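You operate a simulated robot arm through the tools that you are given. There is no shell and no other tool. Be economical: measure what you need, move in short steps, check, and stop when the job is done.

You are at the controls of a simulated two-armed robot. One attempt, no reset.

TASK
Brush the rust patch off the steel rack with the green brush head.
Fine: hold the rack to slide its cream end plate out, to brush, and, when the deck is clean, to slide the plate in. Lay the brush head back. Pinch nothing.

Only the result counts: the job must be done as asked and must still hold three seconds after the hand-in. Knocking over, shifting, dropping, spilling or breaking anything else fails it.

THE ROBOT
Two 7-joint arms with two-finger parallel grippers on one trunk, on a base that drives. Base frame: it is fixed to the floor where the robot stands at the start and does not move with it; the origin is under the middle of the robot, x ahead of it, y to its left, z up. Lengths are in m, angles in degrees, forces in N, time in s.
The left shoulder is at the start at [0.07, 0.134, 1.076], the right one opposite. With the tool pointing down near the work surface each hand reaches from about 0.1 to 0.64 m from the robot's upright axis, wherever it stands, measured 20 degrees to its own side. Places, roughly: cream end plate [0.5, 0, 0.7]; garden table [1.1, -0.1, 0.7]. Payload 1.57 kg a hand.
The TCP of each hand is the grasp point between the finger pads, 0.03 m short of the fingertips. In the tool frame z runs along the fingers and y along their closing line. Largest opening 0.08 m; finger width 0.017, thickness 0.012; the body of the gripper, 0.04 by 0.082 m, starts 0.08 m behind the TCP.
Orientation is that of the tool frame in the base frame, as [roll, pitch, yaw] about the fixed x, y, z axes, in that order (R = Rz(yaw) Ry(pitch) Rx(roll)). With the fingers straight down and closing along the base's y, the tool's x points along the base's -x, its y along +y and its z along -z.

THE INTERFACE
- The arms move only by the tool drive_tool. It takes "left_increments", "right_increments" or both (then of equal length, played together; a hand with none holds still); each is a list of rows, each a list of 3 entries, a list of its own where there are three numbers: the shift along the base's x, y, z in m, then the turn, a rotation vector about the base's x, y, z in degrees, then the opening, from 0 (shut) to 1 (fully open). In form: [[[x, y, z], [wx, wy, wz], grip], ...]. A call has 1 to 12 rows; each row is the pose to reach, as a shift and turn from the pose commanded when the call began. A row lasts 0.2 s, in which the tool goes at most 0.05 m and 8.6 degrees; a call with a longer step from one row to the next is refused whole, and so is a gripper value outside its range. A pose out of reach is approached as far as the arm can. The call stops where the force on the tool passes 90 N (or 10 N more than at its start, if that is more) or the arm is blocked; 0.2 s more then pass. Each finger travels about 0.153 m/s and halts on what it meets, pressing with about 27 N; the grip force reading is that of the motor and also rises with nothing between the fingers. The clock runs only during rows and for 0.2 s after the last one: add rows that repeat a pose to give the fingers time. It gives the time, the measured TCP pose, the force on the tool (base axes), the opening and the grip force at its end, in the units of the frame above (readings bear some noise), and new pictures: "pictures" is both (left out), scene, wrist or none (wrist: the cameras of the hands that moved).
- Cameras (640 x 400 px; columns grow to the right, rows downward): "scene" is now at [0.1335, 0.0002, 1.2922]; the picture's right is [-0.01, -1.00, 0.00], its down [-0.70, 0.01, -0.71] and it looks along [0.71, -0.01, -0.70] (base axes); focal length 252 px, centre (320, 200). "left" rides on the left gripper at [0.072, 0.007, -0.122] in its tool frame; the picture's right is [-0.09, 1.00, 0.00], its down [-0.84, -0.08, -0.54] and it looks along [-0.54, -0.05, 0.84] (tool axes); focal length 238 px, centre (320, 200). "right" rides on the right gripper at [0.072, -0.007, -0.122] in its tool frame; the picture's right is [0.09, 1.00, 0.00], its down [-0.84, 0.08, -0.54] and it looks along [-0.54, 0.05, 0.84] (tool axes); focal length 238 px, centre (320, 200).
- slide_trunk(by): slides the trunk up (or, below 0, down) by that many m; the arms and the scene camera ride with it, the base frame stays. It gives what a move gives, with no picture.
- steer(legs): drives the robot by 1 to 6 legs, each [ahead, left, turn to the left] in m, m and degrees, along the robot's own axes; the way and the turn of a leg run together, so that a leg with both is an arc; at most 1.5 m and 180 degrees a leg. The arms and the cameras ride along, it lands a little off, and it stops where it bumps. It gives what a move gives, and a new picture of the scene camera.
- turn_head(pan, tilt): turns the head with the scene camera to pan (to the left, within 86 degrees either way) and tilt (down, from -29 to 69), counted from straight ahead of the robot. It gives what a move gives, and a new picture of the scene camera.
- locate(camera, pixels): for up to 12 pixels [column, row] of the newest picture of that camera ("zoom" is the newest enlarged one), the place [x, y, z] in the base frame of the surface seen there, good to about 0.002 m. The clock stands still meanwhile.
- close_up(camera, box): a new picture of the part [left, top, right, bottom] of that camera's present view, enlarged. The clock stands still meanwhile.
- close_job(): hands the job in; it is judged then, once.

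Work in short steps. Measure before you move; look again where a grasp or a placing could have gone wrong, and mend it. You have 80 turns and 260 pictures in all, those below and enlarged ones among them. Open the grippers and draw the arms clear of the work before you hand the job in, unless the task says otherwise; then end with one line.

The tools are called after ">>>" as a command line: name --argument value ..., lists and objects as JSON in quotes. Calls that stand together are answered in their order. drive_tool: Moves the arms, as the interface text tells. Its arguments: {"type":"object","properties":{"left_increments":{"type":"array"},"right_increments":{"type":"array"},"pictures":{"type":"string","enum":["both","scene","wrist","none"]}},"required":[]} The other tools are called the same way: slide_trunk (by) slides the trunk up or down; steer (legs) drives the base; turn_head (pan, tilt) turns the head that bears the scene camera; locate (camera, pixels) gives the place of the surface under pixels of a picture; close_up (camera, box) takes an enlarged picture of a part of a camera's view; close_job () hands the job in.

At the start:

```text
clock: 0.0
left_eef_pos: [0.5031, 0.1938, 1.0024]
left_ee_rot: [180.0, 0.0, 180.0]
left_ft_force: [0.4, 0.2, -0.4]
left_finger_gap: 0.0801
left_gripper_force: 0.0
right_eef_pos: [0.4314, -0.2139, 1.0679]
right_ee_rot: [-180.0, -0.1, 180.0]
right_ft_force: [0.5, -0.4, 0.4]
right_finger_gap: 0.0799
right_gripper_force: 0.1
trunk travel left (down, up): [-0.65, 0.29]
robot x, y, heading: [-0.0001, -0.0008, 0.2]
head pan, tilt: [-0.6, 44.7]
```

scene: 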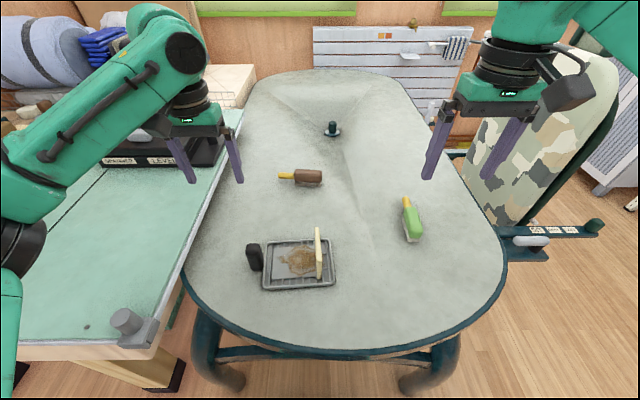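
right: 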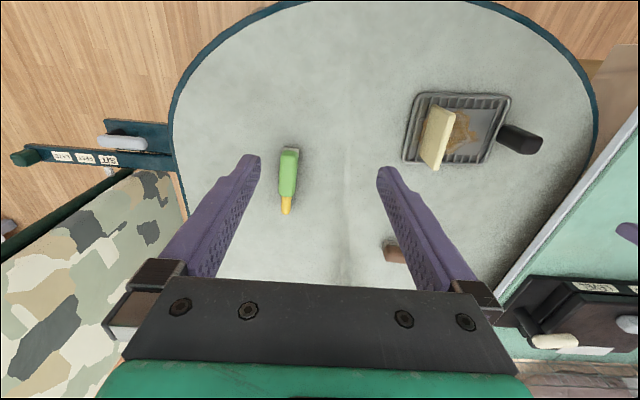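
left: 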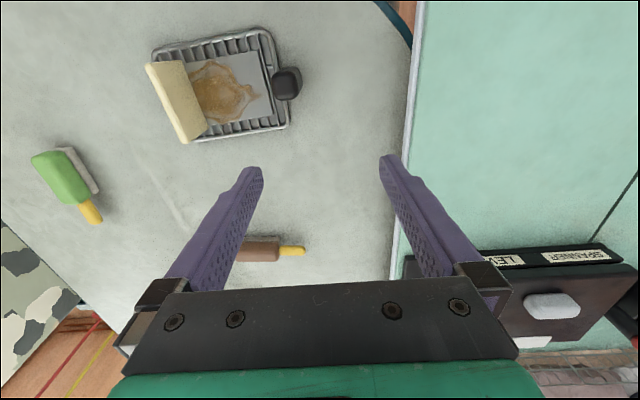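

The rack is around scene pixel (298,264), with a cream plate at (318,253), a black handle at (254,257), and the green brush at (412,220). I'll enlarge these to see the parts.

>>> close_up --camera "scene" --box '[230, 215, 350, 300]'

>>> close_up --camera "left" --box '[130, 10, 320, 160]'

>>> close_up --camera "right" --box '[250, 130, 330, 230]'

>>> locate --camera "scene" --pixels '[[404, 200], [408, 210], [411, 222], [414, 236], [254, 247], [258, 268], [317, 230], [319, 276], [265, 287], [333, 286], [328, 240], [300, 262]]'

```text
4.71 times, centred on (290, 258) of scene
```

zoom: 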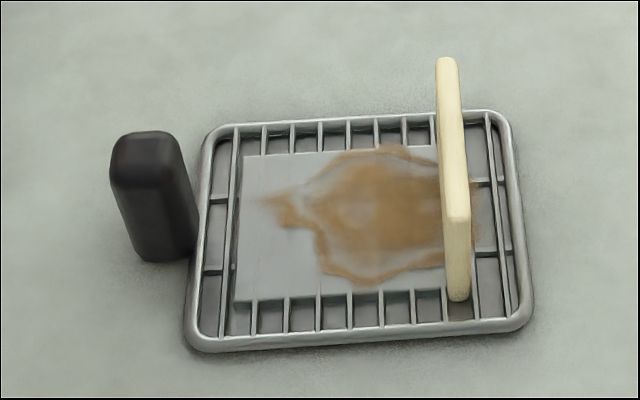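

```text
2.67 times, centred on (225, 85) of left
```

zoom: 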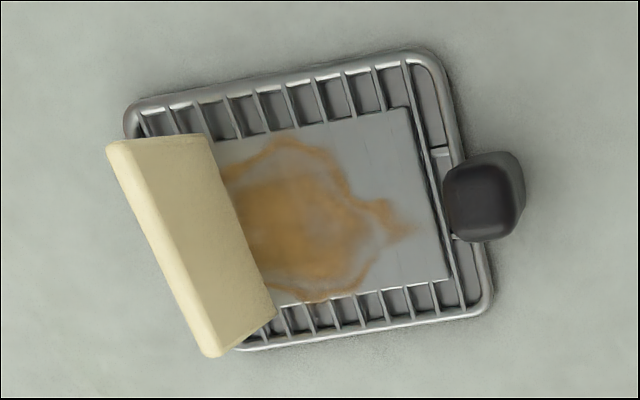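

```text
4.00 times, centred on (290, 180) of right
```

zoom: 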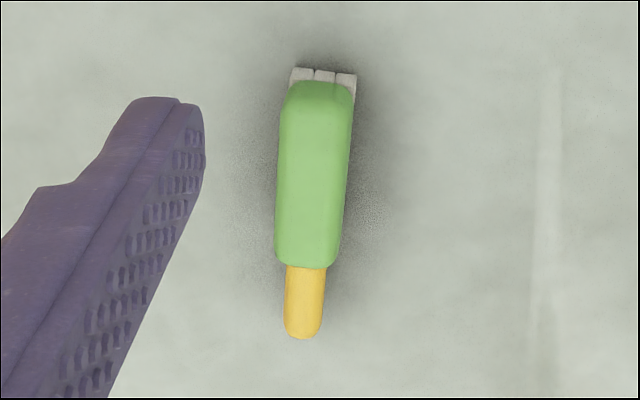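

```text
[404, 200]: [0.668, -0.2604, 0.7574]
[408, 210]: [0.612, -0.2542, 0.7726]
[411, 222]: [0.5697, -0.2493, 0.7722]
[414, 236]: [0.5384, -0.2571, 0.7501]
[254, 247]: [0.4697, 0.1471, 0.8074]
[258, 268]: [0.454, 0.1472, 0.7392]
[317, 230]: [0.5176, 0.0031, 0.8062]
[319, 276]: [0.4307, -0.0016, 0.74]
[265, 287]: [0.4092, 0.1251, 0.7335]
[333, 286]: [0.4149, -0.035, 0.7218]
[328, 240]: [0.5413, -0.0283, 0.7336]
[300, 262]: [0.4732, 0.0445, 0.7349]
```

The plate stands across the deck near y=0 and partly covers the rust. I'll enlarge it from the right wrist's side to see how it is guided.

>>> close_up --camera "right" --box '[390, 80, 550, 180]'

>>> locate --camera "zoom" --pixels '[[180, 110], [250, 140], [130, 310], [190, 340], [160, 200], [100, 200], [80, 320], [470, 70], [340, 150]]'

>>> close_up --camera "scene" --box '[300, 220, 345, 295]'

```text
4.00 times, centred on (470, 130) of right
```

zoom: 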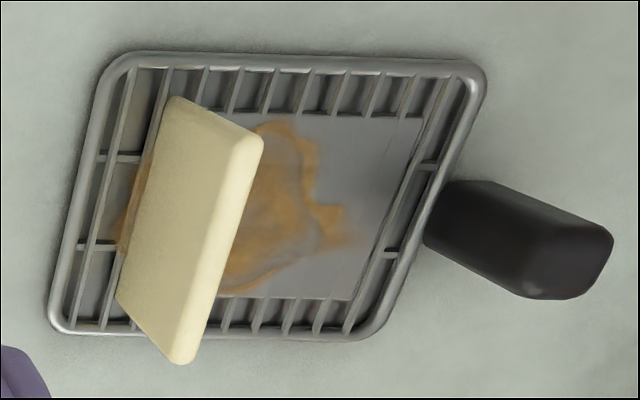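

```text
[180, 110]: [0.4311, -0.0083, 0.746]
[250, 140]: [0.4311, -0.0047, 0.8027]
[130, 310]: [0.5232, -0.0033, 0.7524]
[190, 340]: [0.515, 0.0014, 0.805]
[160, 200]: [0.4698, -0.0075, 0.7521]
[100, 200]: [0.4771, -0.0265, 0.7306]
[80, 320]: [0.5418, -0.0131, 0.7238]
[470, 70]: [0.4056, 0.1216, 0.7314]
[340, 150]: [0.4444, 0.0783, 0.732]
```

```text
5.33 times, centred on (322, 258) of scene
```

zoom: 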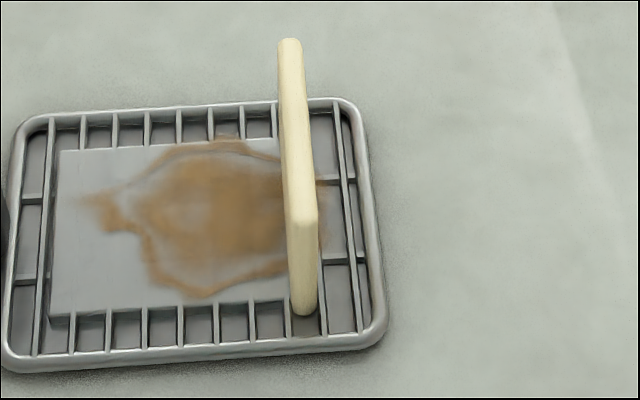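

The plate seems to ride along y on the rack. I'll measure the handle, brush width and left bench before positioning hands.

>>> close_up --camera "left" --box '[20, 130, 120, 240]'

>>> locate --camera "left" --pixels '[[275, 70], [298, 70], [275, 95], [298, 95], [287, 82], [405, 200], [450, 200], [45, 155], [65, 180], [80, 165], [95, 190], [90, 205]]'

>>> locate --camera "right" --pixels '[[282, 155], [297, 155], [282, 190], [294, 190], [281, 165], [297, 170], [286, 210], [289, 148], [423, 112], [452, 118], [420, 165], [438, 168]]'

```text
3.64 times, centred on (70, 185) of left
```

zoom: 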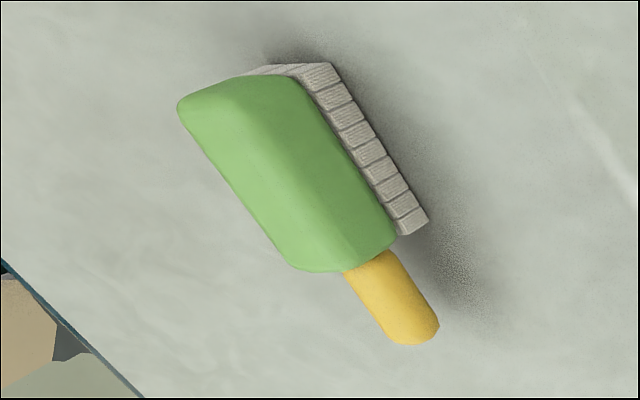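

```text
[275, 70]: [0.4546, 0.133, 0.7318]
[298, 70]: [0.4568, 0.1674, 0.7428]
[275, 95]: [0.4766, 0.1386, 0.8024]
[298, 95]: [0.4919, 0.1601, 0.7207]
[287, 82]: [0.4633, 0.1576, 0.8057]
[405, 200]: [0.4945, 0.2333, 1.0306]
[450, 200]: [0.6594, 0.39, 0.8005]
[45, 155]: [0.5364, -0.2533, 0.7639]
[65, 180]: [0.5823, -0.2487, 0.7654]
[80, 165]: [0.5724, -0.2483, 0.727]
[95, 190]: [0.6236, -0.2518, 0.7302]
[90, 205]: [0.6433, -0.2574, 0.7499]
```

```text
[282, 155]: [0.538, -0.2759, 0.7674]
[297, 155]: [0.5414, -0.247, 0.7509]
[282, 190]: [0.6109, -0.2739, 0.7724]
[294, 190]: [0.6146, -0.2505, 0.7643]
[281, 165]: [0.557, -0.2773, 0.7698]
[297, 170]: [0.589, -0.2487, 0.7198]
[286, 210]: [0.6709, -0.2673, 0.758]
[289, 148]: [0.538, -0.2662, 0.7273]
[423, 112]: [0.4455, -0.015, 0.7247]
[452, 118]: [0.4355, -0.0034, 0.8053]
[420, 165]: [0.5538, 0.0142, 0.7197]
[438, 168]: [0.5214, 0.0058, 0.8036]
```

The handle is about 0.03 m square around (0.468, 0.151) with its top at 0.806. The brush is about 0.03 wide along x. I'll turn the left hand 90° so it closes along x, shifting back a little in y.

>>> drive_tool --left_increments '[[[0, 0.008, 0], [0, 0, 8.5], 1], [[0, 0.016, 0], [0, 0, 17], 1], [[-0.005, 0.024, 0], [0, 0, 25.5], 1], [[-0.01, 0.032, 0], [0, 0, 34], 1], [[-0.015, 0.04, 0], [0, 0, 42.5], 1], [[-0.02, 0.05, 0], [0, 0, 51], 1], [[-0.025, 0.06, 0], [0, 0, 59.5], 1], [[-0.03, 0.06, 0], [0, 0, 68], 1], [[-0.035, 0.06, 0], [0, 0, 76], 1], [[-0.035, 0.06, 0], [0, 0, 84], 1], [[-0.035, 0.06, 0], [0, 0, 92], 1]]' --pictures "both"

```text
clock: 2.4
left_eef_pos: [0.4674, 0.2534, 1.0021]
left_ee_rot: [-180.0, -0.1, -87.7]
left_ft_force: [0.3, -1.3, -0.2]
left_finger_gap: 0.0799
left_gripper_force: 0.0
right_eef_pos: [0.4309, -0.2146, 1.0675]
right_ee_rot: [180.0, 0.1, 180.0]
right_ft_force: [0.2, 0.4, -0.1]
right_finger_gap: 0.08
right_gripper_force: 0.1
trunk travel left (down, up): [-0.65, 0.29]
robot x, y, heading: [-0.0028, -0.0002, 0.1]
head pan, tilt: [-0.6, 44.7]
```

scene: 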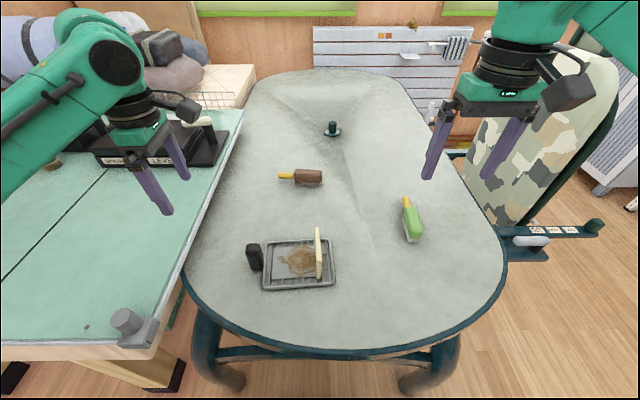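
left: 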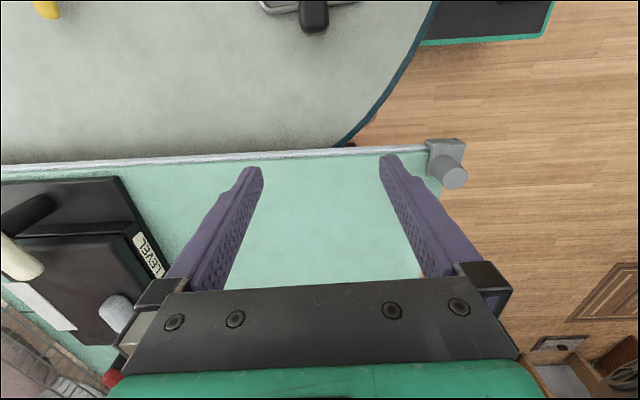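

The turn worked. Now I'll tilt the left fingers 40° toward −y and descend to a pre-grasp point behind the handle.

>>> drive_tool --left_increments '[[[0, 0, -0.02], [-8, 0, -1], 1], [[0, -0.005, -0.045], [-16, 0, -2], 1], [[0, -0.01, -0.07], [-24, 0, -2], 1], [[0.001, -0.02, -0.095], [-32, 0, -2], 1], [[0.001, -0.03, -0.12], [-40, 0, -2], 1], [[0.001, -0.036, -0.14], [-40, 0, -2], 1]]' --pictures "both"

>>> locate --camera "left" --pixels '[[320, 100], [320, 60]]'

```text
clock: 3.8
left_eef_pos: [0.4705, 0.2182, 0.86]
left_ee_rot: [179.3, -40.0, -89.7]
left_ft_force: [-1.2, 0.5, 0.3]
left_finger_gap: 0.0799
left_gripper_force: 0.1
right_eef_pos: [0.4313, -0.2131, 1.0675]
right_ee_rot: [179.8, 0.0, -180.0]
right_ft_force: [0.6, 0.2, -0.6]
right_finger_gap: 0.0798
right_gripper_force: 0.1
trunk travel left (down, up): [-0.65, 0.29]
robot x, y, heading: [-0.0005, 0.0012, 0.2]
head pan, tilt: [-0.6, 44.7]
```

scene: 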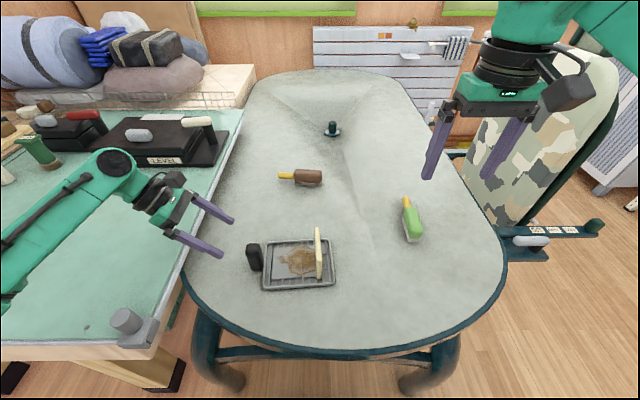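
left: 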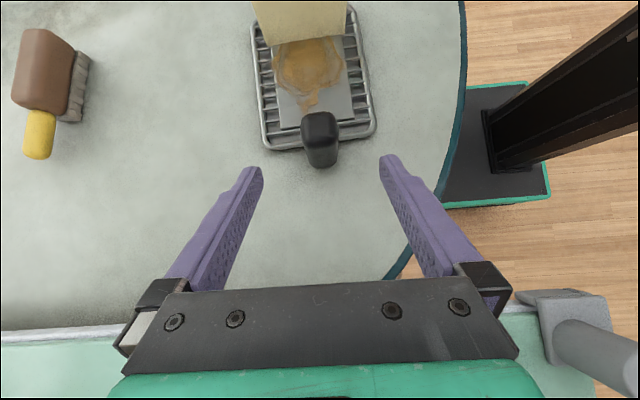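

```text
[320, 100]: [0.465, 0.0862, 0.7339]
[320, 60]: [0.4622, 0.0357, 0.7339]
```

The handle is centred between the fingers at (320,138). I'll measure its edges before closing in.

>>> close_up --camera "left" --box '[230, 0, 400, 180]'

>>> locate --camera "left" --pixels '[[305, 125], [333, 125], [320, 115], [320, 137], [310, 150], [333, 150], [320, 160]]'

```text
2.22 times, centred on (315, 90) of left
```

zoom: 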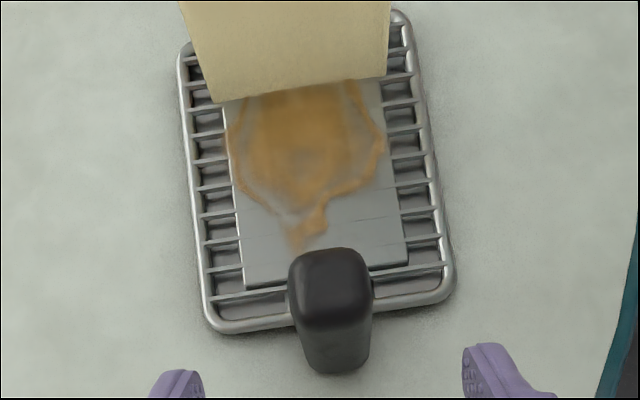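

```text
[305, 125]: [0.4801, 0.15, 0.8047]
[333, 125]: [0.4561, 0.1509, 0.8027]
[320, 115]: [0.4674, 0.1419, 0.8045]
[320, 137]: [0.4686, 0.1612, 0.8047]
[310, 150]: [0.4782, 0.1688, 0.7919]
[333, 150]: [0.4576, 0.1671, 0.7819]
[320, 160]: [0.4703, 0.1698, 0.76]
```

Handle centre is about (0.468, 0.154). I'll advance along the finger direction and close on it.

>>> drive_tool --left_increments '[[[0, -0.02, -0.024], [0, 0, 0], 1], [[-0.001, -0.04, -0.048], [0, 0, 0], 1], [[-0.001, -0.063, -0.076], [0, 0, 0], 1], [[-0.001, -0.063, -0.076], [0, 0, 0], 1]]' --pictures "both"

```text
clock: 4.8
left_eef_pos: [0.4656, 0.1521, 0.7836]
left_ee_rot: [179.2, -40.0, -89.7]
left_ft_force: [0.2, 0.1, 0.1]
left_finger_gap: 0.0803
left_gripper_force: 0.0
right_eef_pos: [0.431, -0.2126, 1.0676]
right_ee_rot: [180.0, 0.0, -180.0]
right_ft_force: [-0.3, -0.7, 0.7]
right_finger_gap: 0.0799
right_gripper_force: 0.0
trunk travel left (down, up): [-0.65, 0.29]
robot x, y, heading: [0.0008, 0.0029, 0.3]
head pan, tilt: [-0.6, 44.7]
```

scene: 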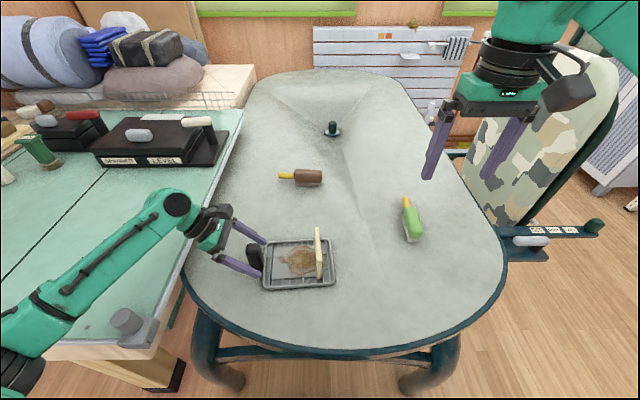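
left: 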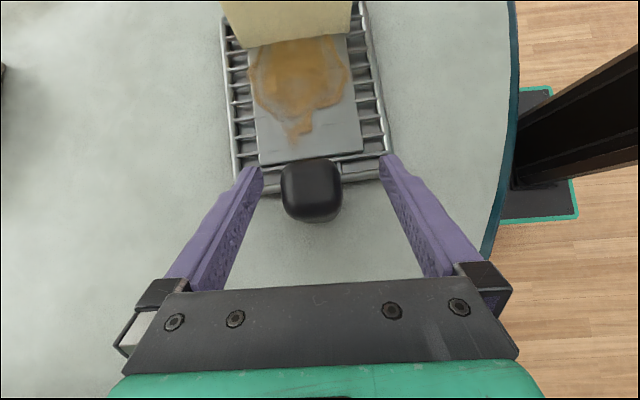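

The handle at px (311,190) looks a little left of the finger midline; I'll check its centre with locate.

>>> locate --camera "left" --pixels '[[284, 190], [338, 190], [311, 185], [311, 205], [255, 175], [392, 160]]'

```text
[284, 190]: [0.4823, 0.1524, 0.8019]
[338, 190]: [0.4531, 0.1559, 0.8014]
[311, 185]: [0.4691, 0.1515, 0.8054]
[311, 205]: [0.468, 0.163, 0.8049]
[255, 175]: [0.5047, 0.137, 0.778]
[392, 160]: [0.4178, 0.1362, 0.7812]
```

I'll partly close to about 0.04 m and judge the side clearances before the actual squeeze.

>>> drive_tool --left_increments '[[[0.003, 0, 0], [0, 0, 0], 0.6], [[0.003, 0, 0], [0, 0, 0], 0.55], [[0.003, 0, 0], [0, 0, 0], 0.55]]' --pictures "wrist"

>>> close_up --camera "left" --box '[240, 120, 400, 240]'

```text
clock: 5.6
left_eef_pos: [0.4699, 0.1538, 0.7845]
left_ee_rot: [179.2, -40.0, -89.6]
left_ft_force: [0.7, 0.1, 0.3]
left_finger_gap: 0.0442
left_gripper_force: 0.0
right_eef_pos: [0.4317, -0.2143, 1.0676]
right_ee_rot: [180.0, 0.0, 180.0]
right_ft_force: [-0.2, -0.1, -0.6]
right_finger_gap: 0.08
right_gripper_force: 0.0
trunk travel left (down, up): [-0.65, 0.29]
robot x, y, heading: [-0.001, 0.0013, -0.3]
head pan, tilt: [-0.6, 44.7]
```

left: 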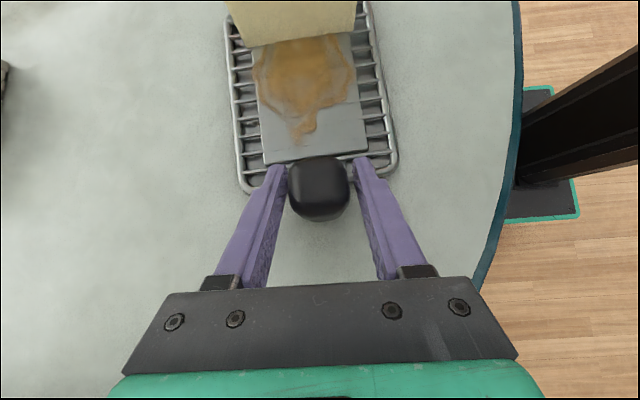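

```text
3.33 times, centred on (320, 180) of left
```

zoom: 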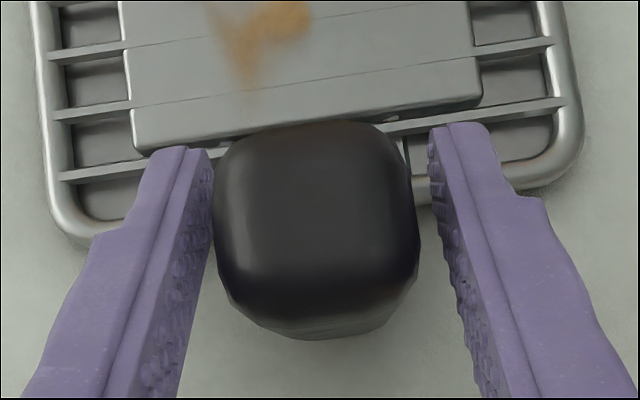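

The +x finger nearly touches while the other side has ~0.005 free; I'll shift +0.003 in x and close.

>>> drive_tool --left_increments '[[[0.003, 0, 0], [0, 0, 0], 0.55], [[0.003, 0, 0], [0, 0, 0], 0.4], [[0.003, 0, 0], [0, 0, 0], 0.2], [[0.003, 0, 0], [0, 0, 0], 0.0], [[0.003, 0, 0], [0, 0, 0], 0.0]]' --pictures "wrist"

>>> locate --camera "scene" --pixels '[[254, 247], [317, 230], [319, 276], [265, 287], [333, 286], [328, 240]]'

```text
clock: 6.8
left_eef_pos: [0.4728, 0.1532, 0.7844]
left_ee_rot: [179.3, -39.9, -89.8]
left_ft_force: [1.0, 0.5, 3.4]
left_finger_gap: 0.0338
left_gripper_force: 26.9
right_eef_pos: [0.4316, -0.2133, 1.0684]
right_ee_rot: [180.0, 0.0, -180.0]
right_ft_force: [0.8, 0.1, 0.1]
right_finger_gap: 0.0801
right_gripper_force: 0.0
trunk travel left (down, up): [-0.65, 0.29]
robot x, y, heading: [0.0008, -0.002, 0.2]
head pan, tilt: [-0.6, 44.7]
```

left: 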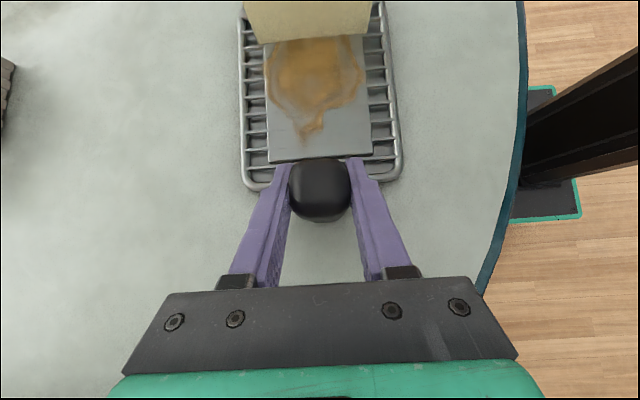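

```text
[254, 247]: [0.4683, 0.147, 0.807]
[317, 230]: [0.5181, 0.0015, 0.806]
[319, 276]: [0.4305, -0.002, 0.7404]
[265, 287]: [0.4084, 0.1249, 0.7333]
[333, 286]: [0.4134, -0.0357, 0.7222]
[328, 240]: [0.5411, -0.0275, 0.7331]
```

The handle is held (gap 0.034, 27 N). Now I'll bring the right hand above the plate.

>>> drive_tool --right_increments '[[[0.008, 0.035, -0.02], [0, 0, 0], 1], [[0.016, 0.07, -0.045], [0, 0, 0], 1], [[0.024, 0.105, -0.07], [0, 0, 0], 1], [[0.032, 0.14, -0.095], [0, 0, 0], 1], [[0.04, 0.175, -0.12], [0, 0, 0], 1], [[0.044, 0.211, -0.145], [0, 0, 0], 1], [[0.044, 0.211, -0.16], [0, 0, 0], 1]]' --pictures "both"

```text
clock: 8.4
left_eef_pos: [0.4721, 0.153, 0.7837]
left_ee_rot: [179.2, -40.1, -89.6]
left_ft_force: [0.3, -0.9, 3.0]
left_finger_gap: 0.0336
left_gripper_force: 26.8
right_eef_pos: [0.4794, -0.0028, 0.9074]
right_ee_rot: [180.0, 0.0, -180.0]
right_ft_force: [1.2, 0.1, 0.1]
right_finger_gap: 0.08
right_gripper_force: 0.1
trunk travel left (down, up): [-0.65, 0.29]
robot x, y, heading: [0.0036, 0.0024, 0.2]
head pan, tilt: [-0.6, 44.7]
```

scene: 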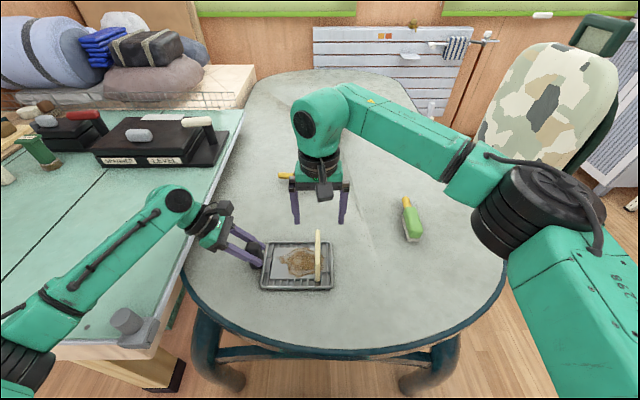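
right: 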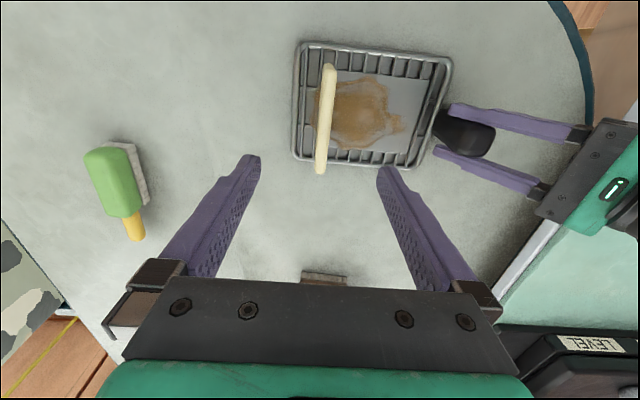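

The plate's top edge runs from (330,68) to (320,172) in the right view. I'll measure its ends and thickness plus the rack corners.

>>> close_up --camera "right" --box '[280, 30, 460, 185]'

>>> locate --camera "right" --pixels '[[330, 70], [325, 120], [321, 165], [319, 130], [331, 120], [300, 46], [450, 64], [294, 156], [410, 166], [342, 152], [415, 160], [430, 82]]'

```text
2.58 times, centred on (370, 108) of right
```

zoom: 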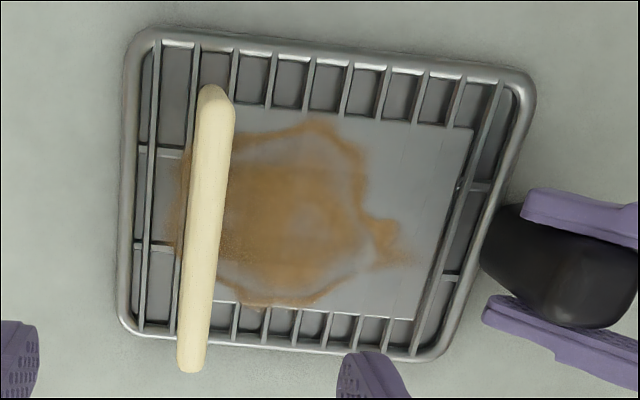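

```text
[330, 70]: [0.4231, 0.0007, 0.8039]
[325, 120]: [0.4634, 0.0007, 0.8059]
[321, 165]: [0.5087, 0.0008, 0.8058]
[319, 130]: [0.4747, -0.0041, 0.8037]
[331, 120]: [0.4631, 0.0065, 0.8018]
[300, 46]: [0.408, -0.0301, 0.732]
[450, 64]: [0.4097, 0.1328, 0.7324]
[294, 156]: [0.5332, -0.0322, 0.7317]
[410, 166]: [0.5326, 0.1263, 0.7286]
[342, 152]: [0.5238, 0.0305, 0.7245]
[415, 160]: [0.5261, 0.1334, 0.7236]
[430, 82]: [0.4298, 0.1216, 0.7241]
```

The rack is now square to the axes; the plate is centred at about (0.467, 0.001), 0.012 thick. I'll descend over it to z=0.79 with fingers half-closed.

>>> drive_tool --right_increments '[[[-0.006, 0.004, -0.03], [0, 0, 0], 0.8], [[-0.008, 0.004, -0.06], [0, 0, 0], 0.6], [[-0.008, 0.004, -0.09], [0, 0, 0], 0.5], [[-0.008, 0.004, -0.117], [0, 0, 0], 0.45], [[-0.008, 0.004, -0.117], [0, 0, 0], 0.45]]' --pictures "wrist"

>>> close_up --camera "right" --box '[220, 20, 420, 220]'

```text
clock: 9.6
left_eef_pos: [0.4734, 0.1529, 0.7851]
left_ee_rot: [179.3, -39.9, -89.8]
left_ft_force: [0.8, 1.0, 4.4]
left_finger_gap: 0.0337
left_gripper_force: 27.4
right_eef_pos: [0.4691, 0.0026, 0.7916]
right_ee_rot: [-180.0, 0.0, 180.0]
right_ft_force: [0.1, -0.4, -0.4]
right_finger_gap: 0.0362
right_gripper_force: 0.0
trunk travel left (down, up): [-0.65, 0.29]
robot x, y, heading: [0.0011, -0.0004, -0.2]
head pan, tilt: [-0.6, 44.7]
```

right: 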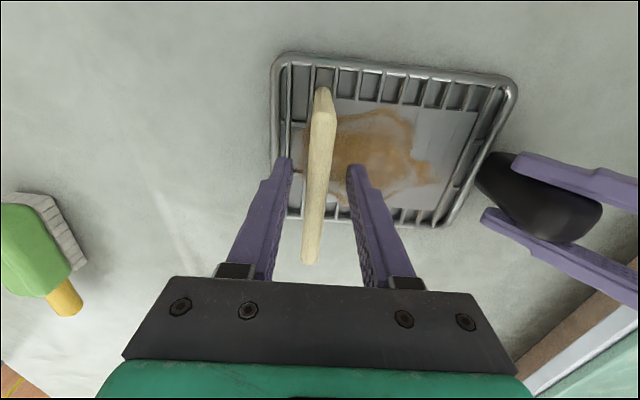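

```text
2.00 times, centred on (320, 120) of right
```

zoom: 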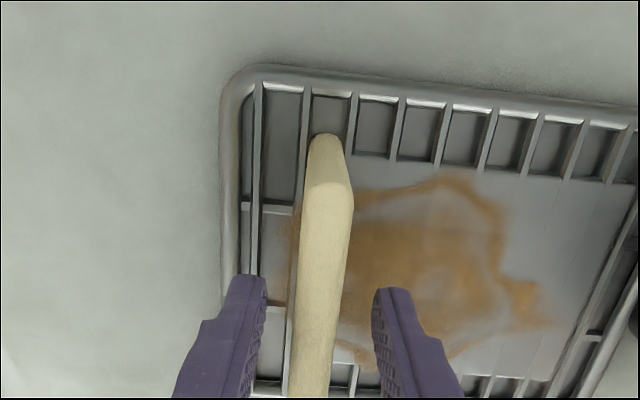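

The plate is well centred between the fingers. Closing on it.

>>> drive_tool --right_increments '[[[0, 0, 0], [0, 0, 0], 0.3], [[0, 0, 0], [0, 0, 0], 0.0], [[0, 0, 0], [0, 0, 0], 0.0]]' --pictures "none"

>>> drive_tool --right_increments '[[[0, -0.005, 0], [0, 0, 0], 0.0], [[0, -0.01, 0], [0, 0, 0], 0.0], [[0, -0.01, 0], [0, 0, 0], 0.0]]' --pictures "both"

```text
clock: 10.4
left_eef_pos: [0.4724, 0.1541, 0.7841]
left_ee_rot: [179.2, -39.9, -89.7]
left_ft_force: [-1.0, 10.2, 4.4]
left_finger_gap: 0.0336
left_gripper_force: 27.4
right_eef_pos: [0.4699, 0.0026, 0.7922]
right_ee_rot: [-179.9, 0.0, 179.9]
right_ft_force: [-0.3, -10.3, 0.4]
right_finger_gap: 0.0112
right_gripper_force: 26.8
trunk travel left (down, up): [-0.65, 0.29]
robot x, y, heading: [-0.0, 0.0017, 0.0]
head pan, tilt: [-0.6, 44.7]
```

```text
clock: 11.2
left_eef_pos: [0.4725, 0.1532, 0.7844]
left_ee_rot: [179.1, -40.0, -89.8]
left_ft_force: [-4.2, -3.5, 4.2]
left_finger_gap: 0.0337
left_gripper_force: 27.1
right_eef_pos: [0.4663, -0.0071, 0.7915]
right_ee_rot: [179.9, -0.1, -180.0]
right_ft_force: [2.3, 2.2, -0.9]
right_finger_gap: 0.0118
right_gripper_force: 26.2
trunk travel left (down, up): [-0.65, 0.29]
robot x, y, heading: [-0.0015, 0.0008, -0.1]
head pan, tilt: [-0.6, 44.7]
```

scene: 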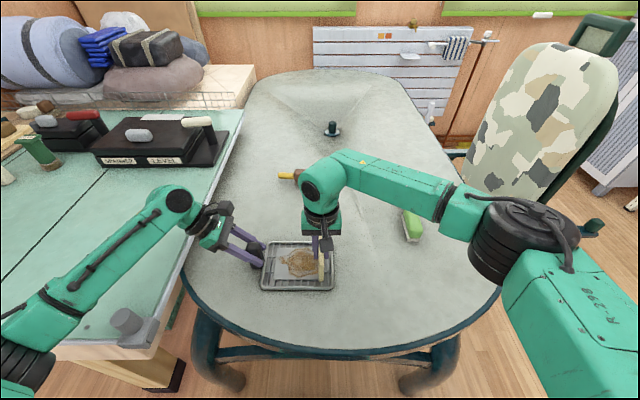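
right: 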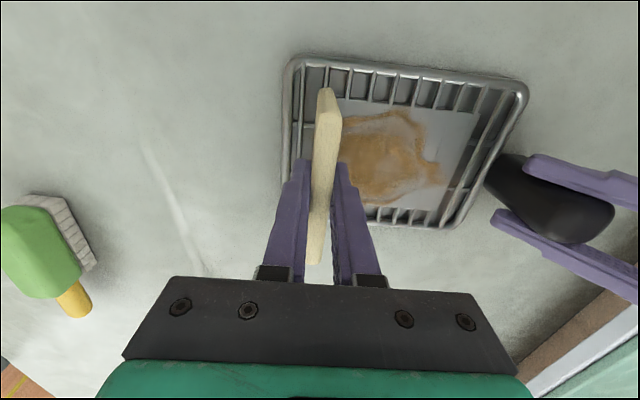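

The plate slides −y freely (about 2 N) and the rack stays put. I'll continue outward in small steps, watching for a stop.

>>> drive_tool --right_increments '[[[0, -0.006, 0], [0, 0, 0], 0.0], [[0, -0.012, 0], [0, 0, 0], 0.0], [[0, -0.018, 0], [0, 0, 0], 0.0], [[0, -0.024, 0], [0, 0, 0], 0.0], [[0, -0.03, 0], [0, 0, 0], 0.0], [[0, -0.03, 0], [0, 0, 0], 0.0]]' --pictures "wrist"

>>> close_up --camera "right" --box '[260, 30, 540, 270]'

```text
clock: 12.6
left_eef_pos: [0.4721, 0.153, 0.7851]
left_ee_rot: [179.1, -40.1, -89.7]
left_ft_force: [-1.5, -3.1, 1.6]
left_finger_gap: 0.0336
left_gripper_force: 26.7
right_eef_pos: [0.4678, -0.0391, 0.7912]
right_ee_rot: [-180.0, 0.0, 179.9]
right_ft_force: [1.5, 1.8, 0.6]
right_finger_gap: 0.0113
right_gripper_force: 27.0
trunk travel left (down, up): [-0.65, 0.29]
robot x, y, heading: [0.0012, 0.0009, -0.1]
head pan, tilt: [-0.6, 44.7]
```

right: 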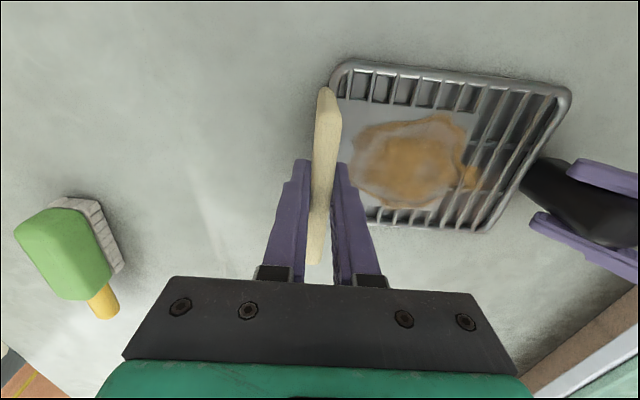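

```text
1.67 times, centred on (400, 150) of right
```

zoom: 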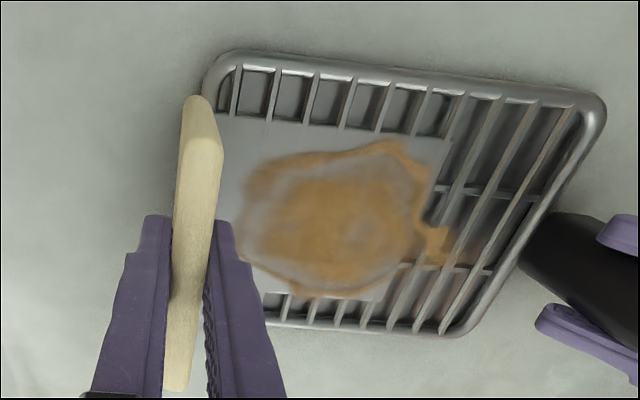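

The steel sheet moves together with the plate (a drawer), while the rust stays over the rack region. I'll measure the rust and sheet extents before going further.

>>> locate --camera "zoom" --pixels '[[242, 195], [300, 160], [390, 145], [450, 240], [340, 295], [265, 280], [225, 180], [435, 200], [330, 220], [475, 230], [430, 265]]'

>>> close_up --camera "scene" --box '[245, 225, 355, 300]'

>>> close_up --camera "left" --box '[210, 0, 430, 200]'

```text
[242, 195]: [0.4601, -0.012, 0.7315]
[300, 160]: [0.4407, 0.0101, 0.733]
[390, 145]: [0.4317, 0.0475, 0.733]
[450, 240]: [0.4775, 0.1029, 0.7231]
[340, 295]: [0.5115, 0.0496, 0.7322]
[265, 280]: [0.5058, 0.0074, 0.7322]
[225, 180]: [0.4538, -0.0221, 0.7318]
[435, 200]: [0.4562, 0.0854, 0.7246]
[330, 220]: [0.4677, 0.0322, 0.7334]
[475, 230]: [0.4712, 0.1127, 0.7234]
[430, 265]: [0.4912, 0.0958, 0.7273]
```

```text
5.33 times, centred on (300, 262) of scene
```

zoom: 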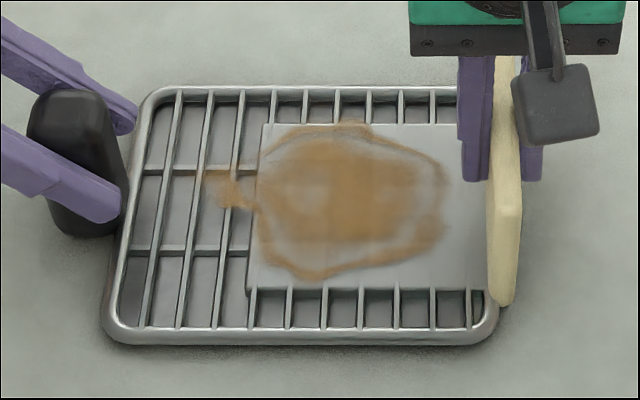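

```text
2.00 times, centred on (320, 100) of left
```

zoom: 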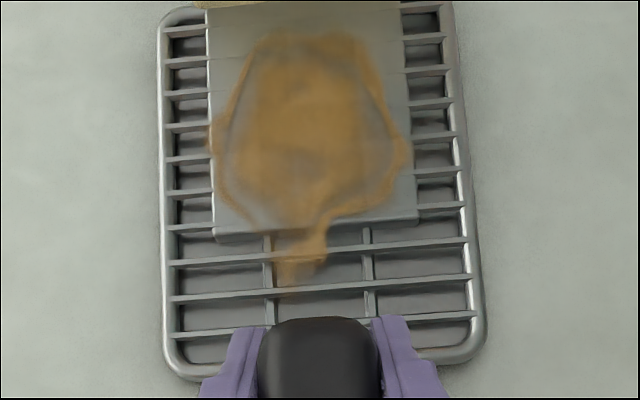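

Rust stays on the rack from y≈−0.012 to 0.10. I'll keep pulling the plate out carefully, looking for an end stop.

>>> drive_tool --right_increments '[[[0, -0.006, 0], [0, 0, 0], 0.0], [[0, -0.012, 0], [0, 0, 0], 0.0], [[0, -0.018, 0], [0, 0, 0], 0.0], [[0, -0.024, 0], [0, 0, 0], 0.0], [[0, -0.03, 0], [0, 0, 0], 0.0], [[0, -0.03, 0], [0, 0, 0], 0.0]]' --pictures "wrist"

>>> close_up --camera "scene" --box '[245, 225, 355, 300]'

```text
clock: 14.0
left_eef_pos: [0.4739, 0.1521, 0.7844]
left_ee_rot: [179.3, -40.0, -89.9]
left_ft_force: [-2.3, -3.2, 4.4]
left_finger_gap: 0.0338
left_gripper_force: 27.1
right_eef_pos: [0.4671, -0.069, 0.7918]
right_ee_rot: [179.9, 0.0, 180.0]
right_ft_force: [2.2, 2.6, -2.9]
right_finger_gap: 0.0118
right_gripper_force: 26.9
trunk travel left (down, up): [-0.65, 0.29]
robot x, y, heading: [-0.0018, 0.0002, 0.0]
head pan, tilt: [-0.6, 44.7]
```

right: 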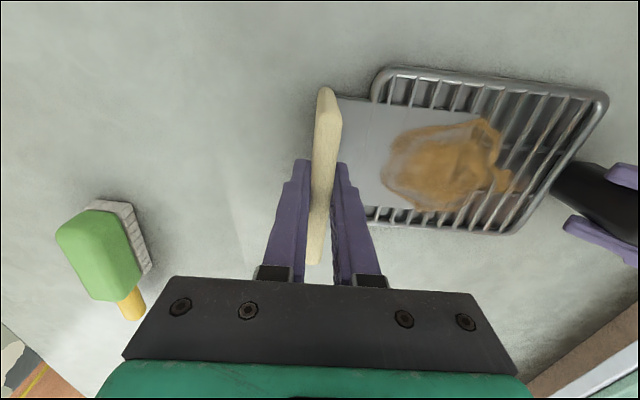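

```text
5.33 times, centred on (300, 262) of scene
```

zoom: 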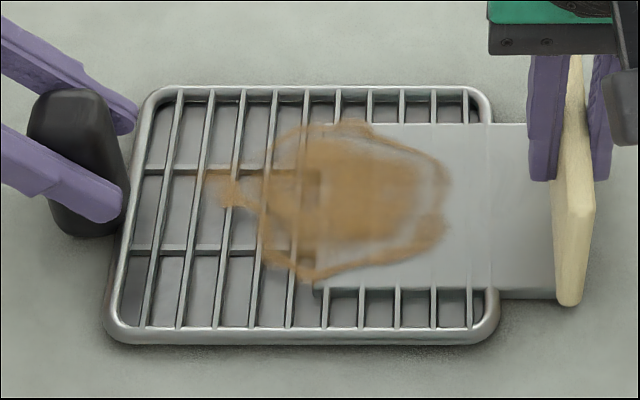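

The sheet is still over half of the rust (rear edge ≈ px (320,290) of zoom). I'll keep sliding out, watching forces.

>>> drive_tool --right_increments '[[[0, -0.006, 0], [0, 0, 0], 0.0], [[0, -0.012, 0], [0, 0, 0], 0.0], [[0, -0.018, 0], [0, 0, 0], 0.0], [[0, -0.024, 0], [0, 0, 0], 0.0], [[0, -0.03, 0], [0, 0, 0], 0.0], [[0, -0.03, 0], [0, 0, 0], 0.0]]' --pictures "wrist"

>>> close_up --camera "scene" --box '[245, 225, 365, 300]'

```text
clock: 15.4
left_eef_pos: [0.4725, 0.1538, 0.7849]
left_ee_rot: [179.2, -39.9, -89.7]
left_ft_force: [-1.0, -2.6, 1.5]
left_finger_gap: 0.0339
left_gripper_force: 26.3
right_eef_pos: [0.4677, -0.0986, 0.7913]
right_ee_rot: [180.0, 0.0, 179.9]
right_ft_force: [1.7, 1.6, 2.3]
right_finger_gap: 0.0115
right_gripper_force: 26.9
trunk travel left (down, up): [-0.65, 0.29]
robot x, y, heading: [-0.0005, 0.0001, 0.0]
head pan, tilt: [-0.6, 44.7]
```

right: 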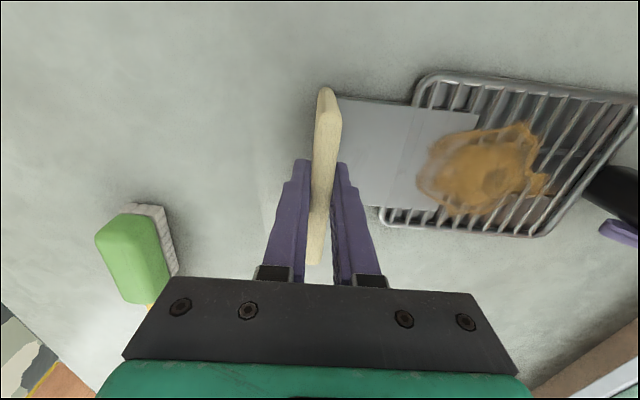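

```text
5.33 times, centred on (305, 262) of scene
```

zoom: 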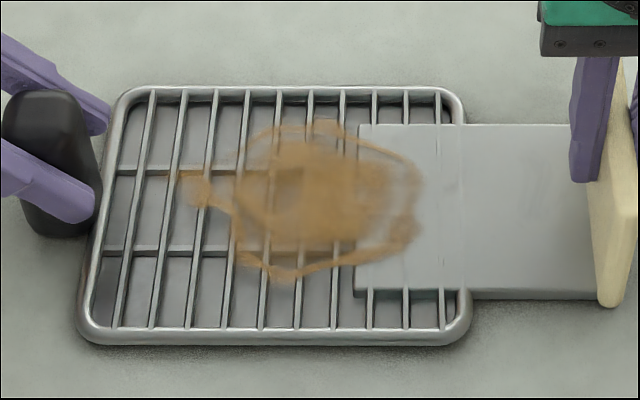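

The rear edge is at zoom x≈355 while rust ends at ≈422 (about 0.028 m). Another 0.03 m clears it and still leaves the sheet on the rim.

>>> drive_tool --right_increments '[[[0, -0.006, 0], [0, 0, 0], 0.0], [[0, -0.012, 0], [0, 0, 0], 0.0], [[0, -0.018, 0], [0, 0, 0], 0.0], [[0, -0.024, 0], [0, 0, 0], 0.0], [[0, -0.03, 0], [0, 0, 0], 0.0], [[0, -0.03, 0], [0, 0, 0], 0.0]]' --pictures "wrist"

>>> close_up --camera "scene" --box '[245, 225, 365, 300]'

```text
clock: 16.8
left_eef_pos: [0.4726, 0.1526, 0.7844]
left_ee_rot: [179.3, -40.1, -89.8]
left_ft_force: [-2.0, -17.6, 0.3]
left_finger_gap: 0.0336
left_gripper_force: 26.9
right_eef_pos: [0.4669, -0.1275, 0.7912]
right_ee_rot: [179.9, 0.1, -180.0]
right_ft_force: [3.3, 18.8, 2.9]
right_finger_gap: 0.0118
right_gripper_force: 27.0
trunk travel left (down, up): [-0.65, 0.29]
robot x, y, heading: [-0.0007, -0.0032, -0.1]
head pan, tilt: [-0.6, 44.7]
```

right: 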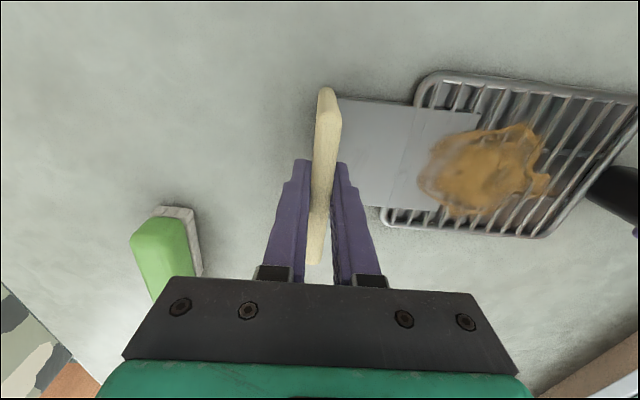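

```text
5.33 times, centred on (305, 262) of scene
```

zoom: 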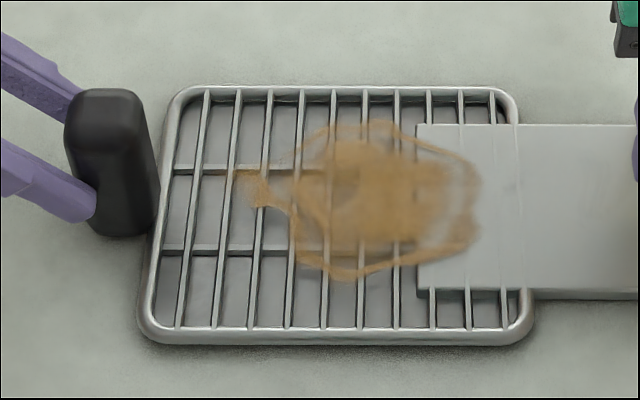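

The drawer hit its stop (18.8 N) and the rack slipped about 0.025 m through the left fingers in −y. I'll ease the pull, then reopen and regrip the handle properly with the left.

>>> drive_tool --right_increments '[[[0, 0.003, 0], [0, 0, 0], 0.0], [[0, 0.003, 0], [0, 0, 0], 0.0], [[0, 0.003, 0], [0, 0, 0], 0.0]]' --left_increments '[[[0, 0, 0], [0, 0, 0], 0.0], [[0, 0, 0], [0, 0, 0], 0.5], [[0, 0, 0], [0, 0, 0], 0.55]]' --pictures "wrist"

>>> locate --camera "left" --pixels '[[319, 150], [319, 140], [300, 150], [340, 150], [319, 160], [319, 130]]'

```text
clock: 17.6
left_eef_pos: [0.4723, 0.1528, 0.7846]
left_ee_rot: [179.2, -39.9, -89.6]
left_ft_force: [-0.8, -0.2, 0.5]
left_finger_gap: 0.0439
left_gripper_force: 0.2
right_eef_pos: [0.4663, -0.1272, 0.79]
right_ee_rot: [-179.9, 0.1, 179.7]
right_ft_force: [3.5, -2.0, 10.2]
right_finger_gap: 0.0117
right_gripper_force: 27.2
trunk travel left (down, up): [-0.65, 0.29]
robot x, y, heading: [0.002, -0.0014, 0.0]
head pan, tilt: [-0.6, 44.7]
```

right: 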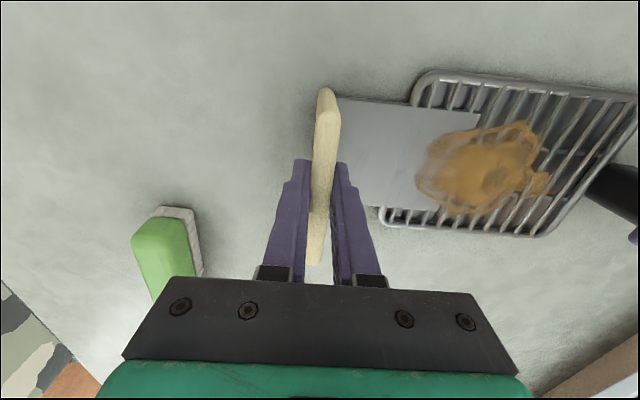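
left: 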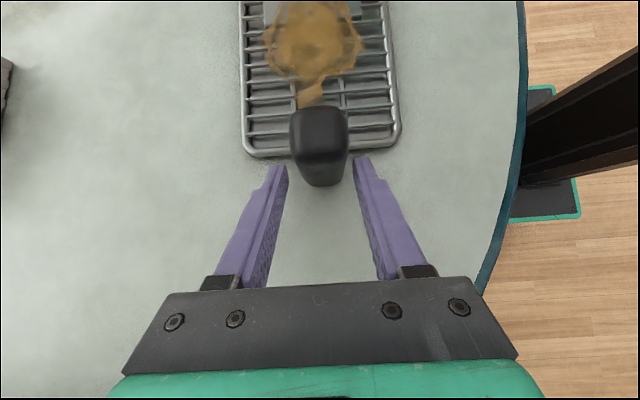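

```text
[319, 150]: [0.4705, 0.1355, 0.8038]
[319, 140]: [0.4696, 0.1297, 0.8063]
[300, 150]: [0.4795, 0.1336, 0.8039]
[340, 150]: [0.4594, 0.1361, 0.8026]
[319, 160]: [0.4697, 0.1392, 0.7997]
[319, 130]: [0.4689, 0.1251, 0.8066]
```

The handle centre is now at y≈0.125 (moved ~0.028). I'll advance the left hand 0.028 in −y, a bit lower for a deeper grip, and close.

>>> drive_tool --left_increments '[[[-0.001, -0.014, -0.003], [0, 0, 0], 0.58], [[-0.002, -0.028, -0.007], [0, 0, 0], 0.58], [[-0.002, -0.028, -0.007], [0, 0, 0], 0.3], [[-0.002, -0.028, -0.007], [0, 0, 0], 0.0], [[-0.002, -0.028, -0.007], [0, 0, 0], 0.0]]' --pictures "wrist"

```text
clock: 18.8
left_eef_pos: [0.4716, 0.1284, 0.7786]
left_ee_rot: [179.3, -39.9, -89.8]
left_ft_force: [-0.8, 0.7, -0.2]
left_finger_gap: 0.034
left_gripper_force: 26.9
right_eef_pos: [0.4656, -0.1269, 0.7912]
right_ee_rot: [179.9, 0.0, -180.0]
right_ft_force: [3.7, -1.1, 7.7]
right_finger_gap: 0.0118
right_gripper_force: 27.2
trunk travel left (down, up): [-0.65, 0.29]
robot x, y, heading: [-0.0006, -0.0027, -0.1]
head pan, tilt: [-0.6, 44.7]
```

left: 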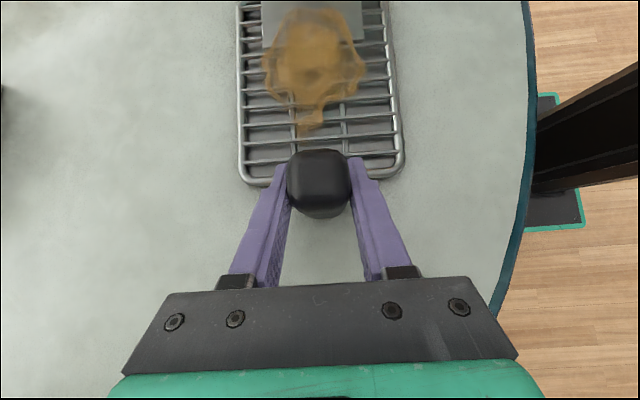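

Regripped well. Now both hands move together +0.028 in y to return the rack to its place.

>>> drive_tool --left_increments '[[[0, 0.006, 0], [0, 0, 0], 0.0], [[0, 0.012, 0], [0, 0, 0], 0.0], [[0, 0.018, 0], [0, 0, 0], 0.0], [[0, 0.024, 0], [0, 0, 0], 0.0], [[0, 0.028, 0], [0, 0, 0], 0.0], [[0, 0.028, 0], [0, 0, 0], 0.0]]' --right_increments '[[[0, 0.006, 0], [0, 0, 0], 0.0], [[0, 0.012, 0], [0, 0, 0], 0.0], [[0, 0.018, 0], [0, 0, 0], 0.0], [[0, 0.024, 0], [0, 0, 0], 0.0], [[0, 0.028, 0], [0, 0, 0], 0.0], [[0, 0.028, 0], [0, 0, 0], 0.0]]' --pictures "both"

>>> close_up --camera "scene" --box '[245, 225, 365, 300]'

```text
clock: 20.2
left_eef_pos: [0.473, 0.1546, 0.7786]
left_ee_rot: [179.1, -40.2, -89.7]
left_ft_force: [-0.8, -1.4, 2.4]
left_finger_gap: 0.0338
left_gripper_force: 26.5
right_eef_pos: [0.467, -0.0968, 0.7911]
right_ee_rot: [-180.0, 0.0, -180.0]
right_ft_force: [0.4, 1.1, -2.6]
right_finger_gap: 0.0117
right_gripper_force: 27.3
trunk travel left (down, up): [-0.65, 0.29]
robot x, y, heading: [0.0, -0.0022, 0.0]
head pan, tilt: [-0.6, 44.7]
```

scene: 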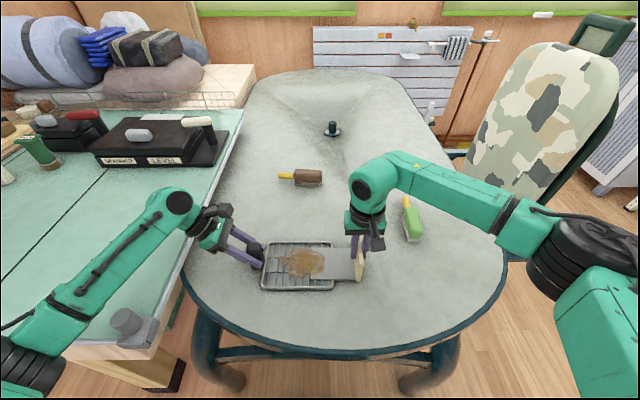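
right: 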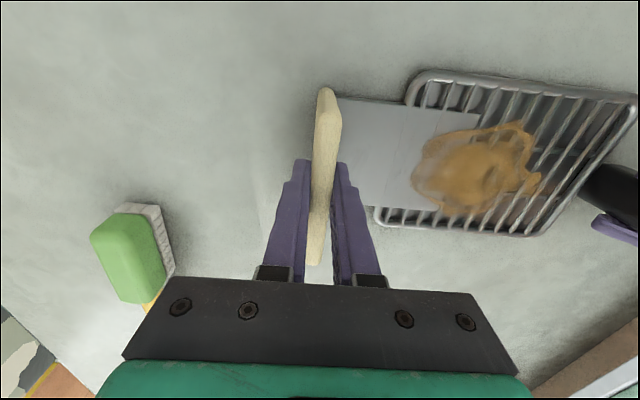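
left: 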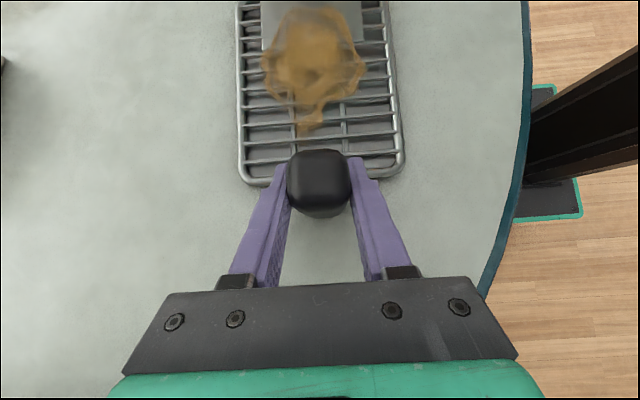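

```text
5.33 times, centred on (305, 262) of scene
```

zoom: 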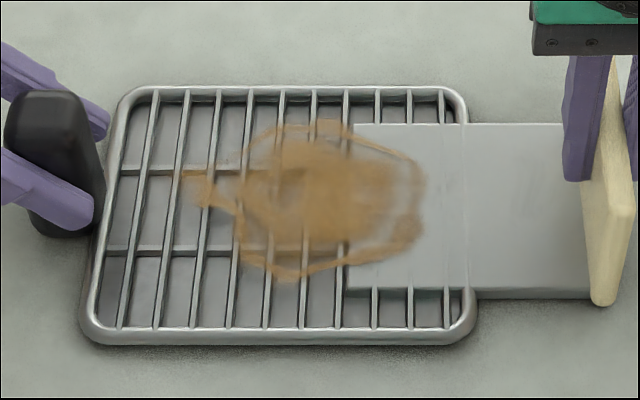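

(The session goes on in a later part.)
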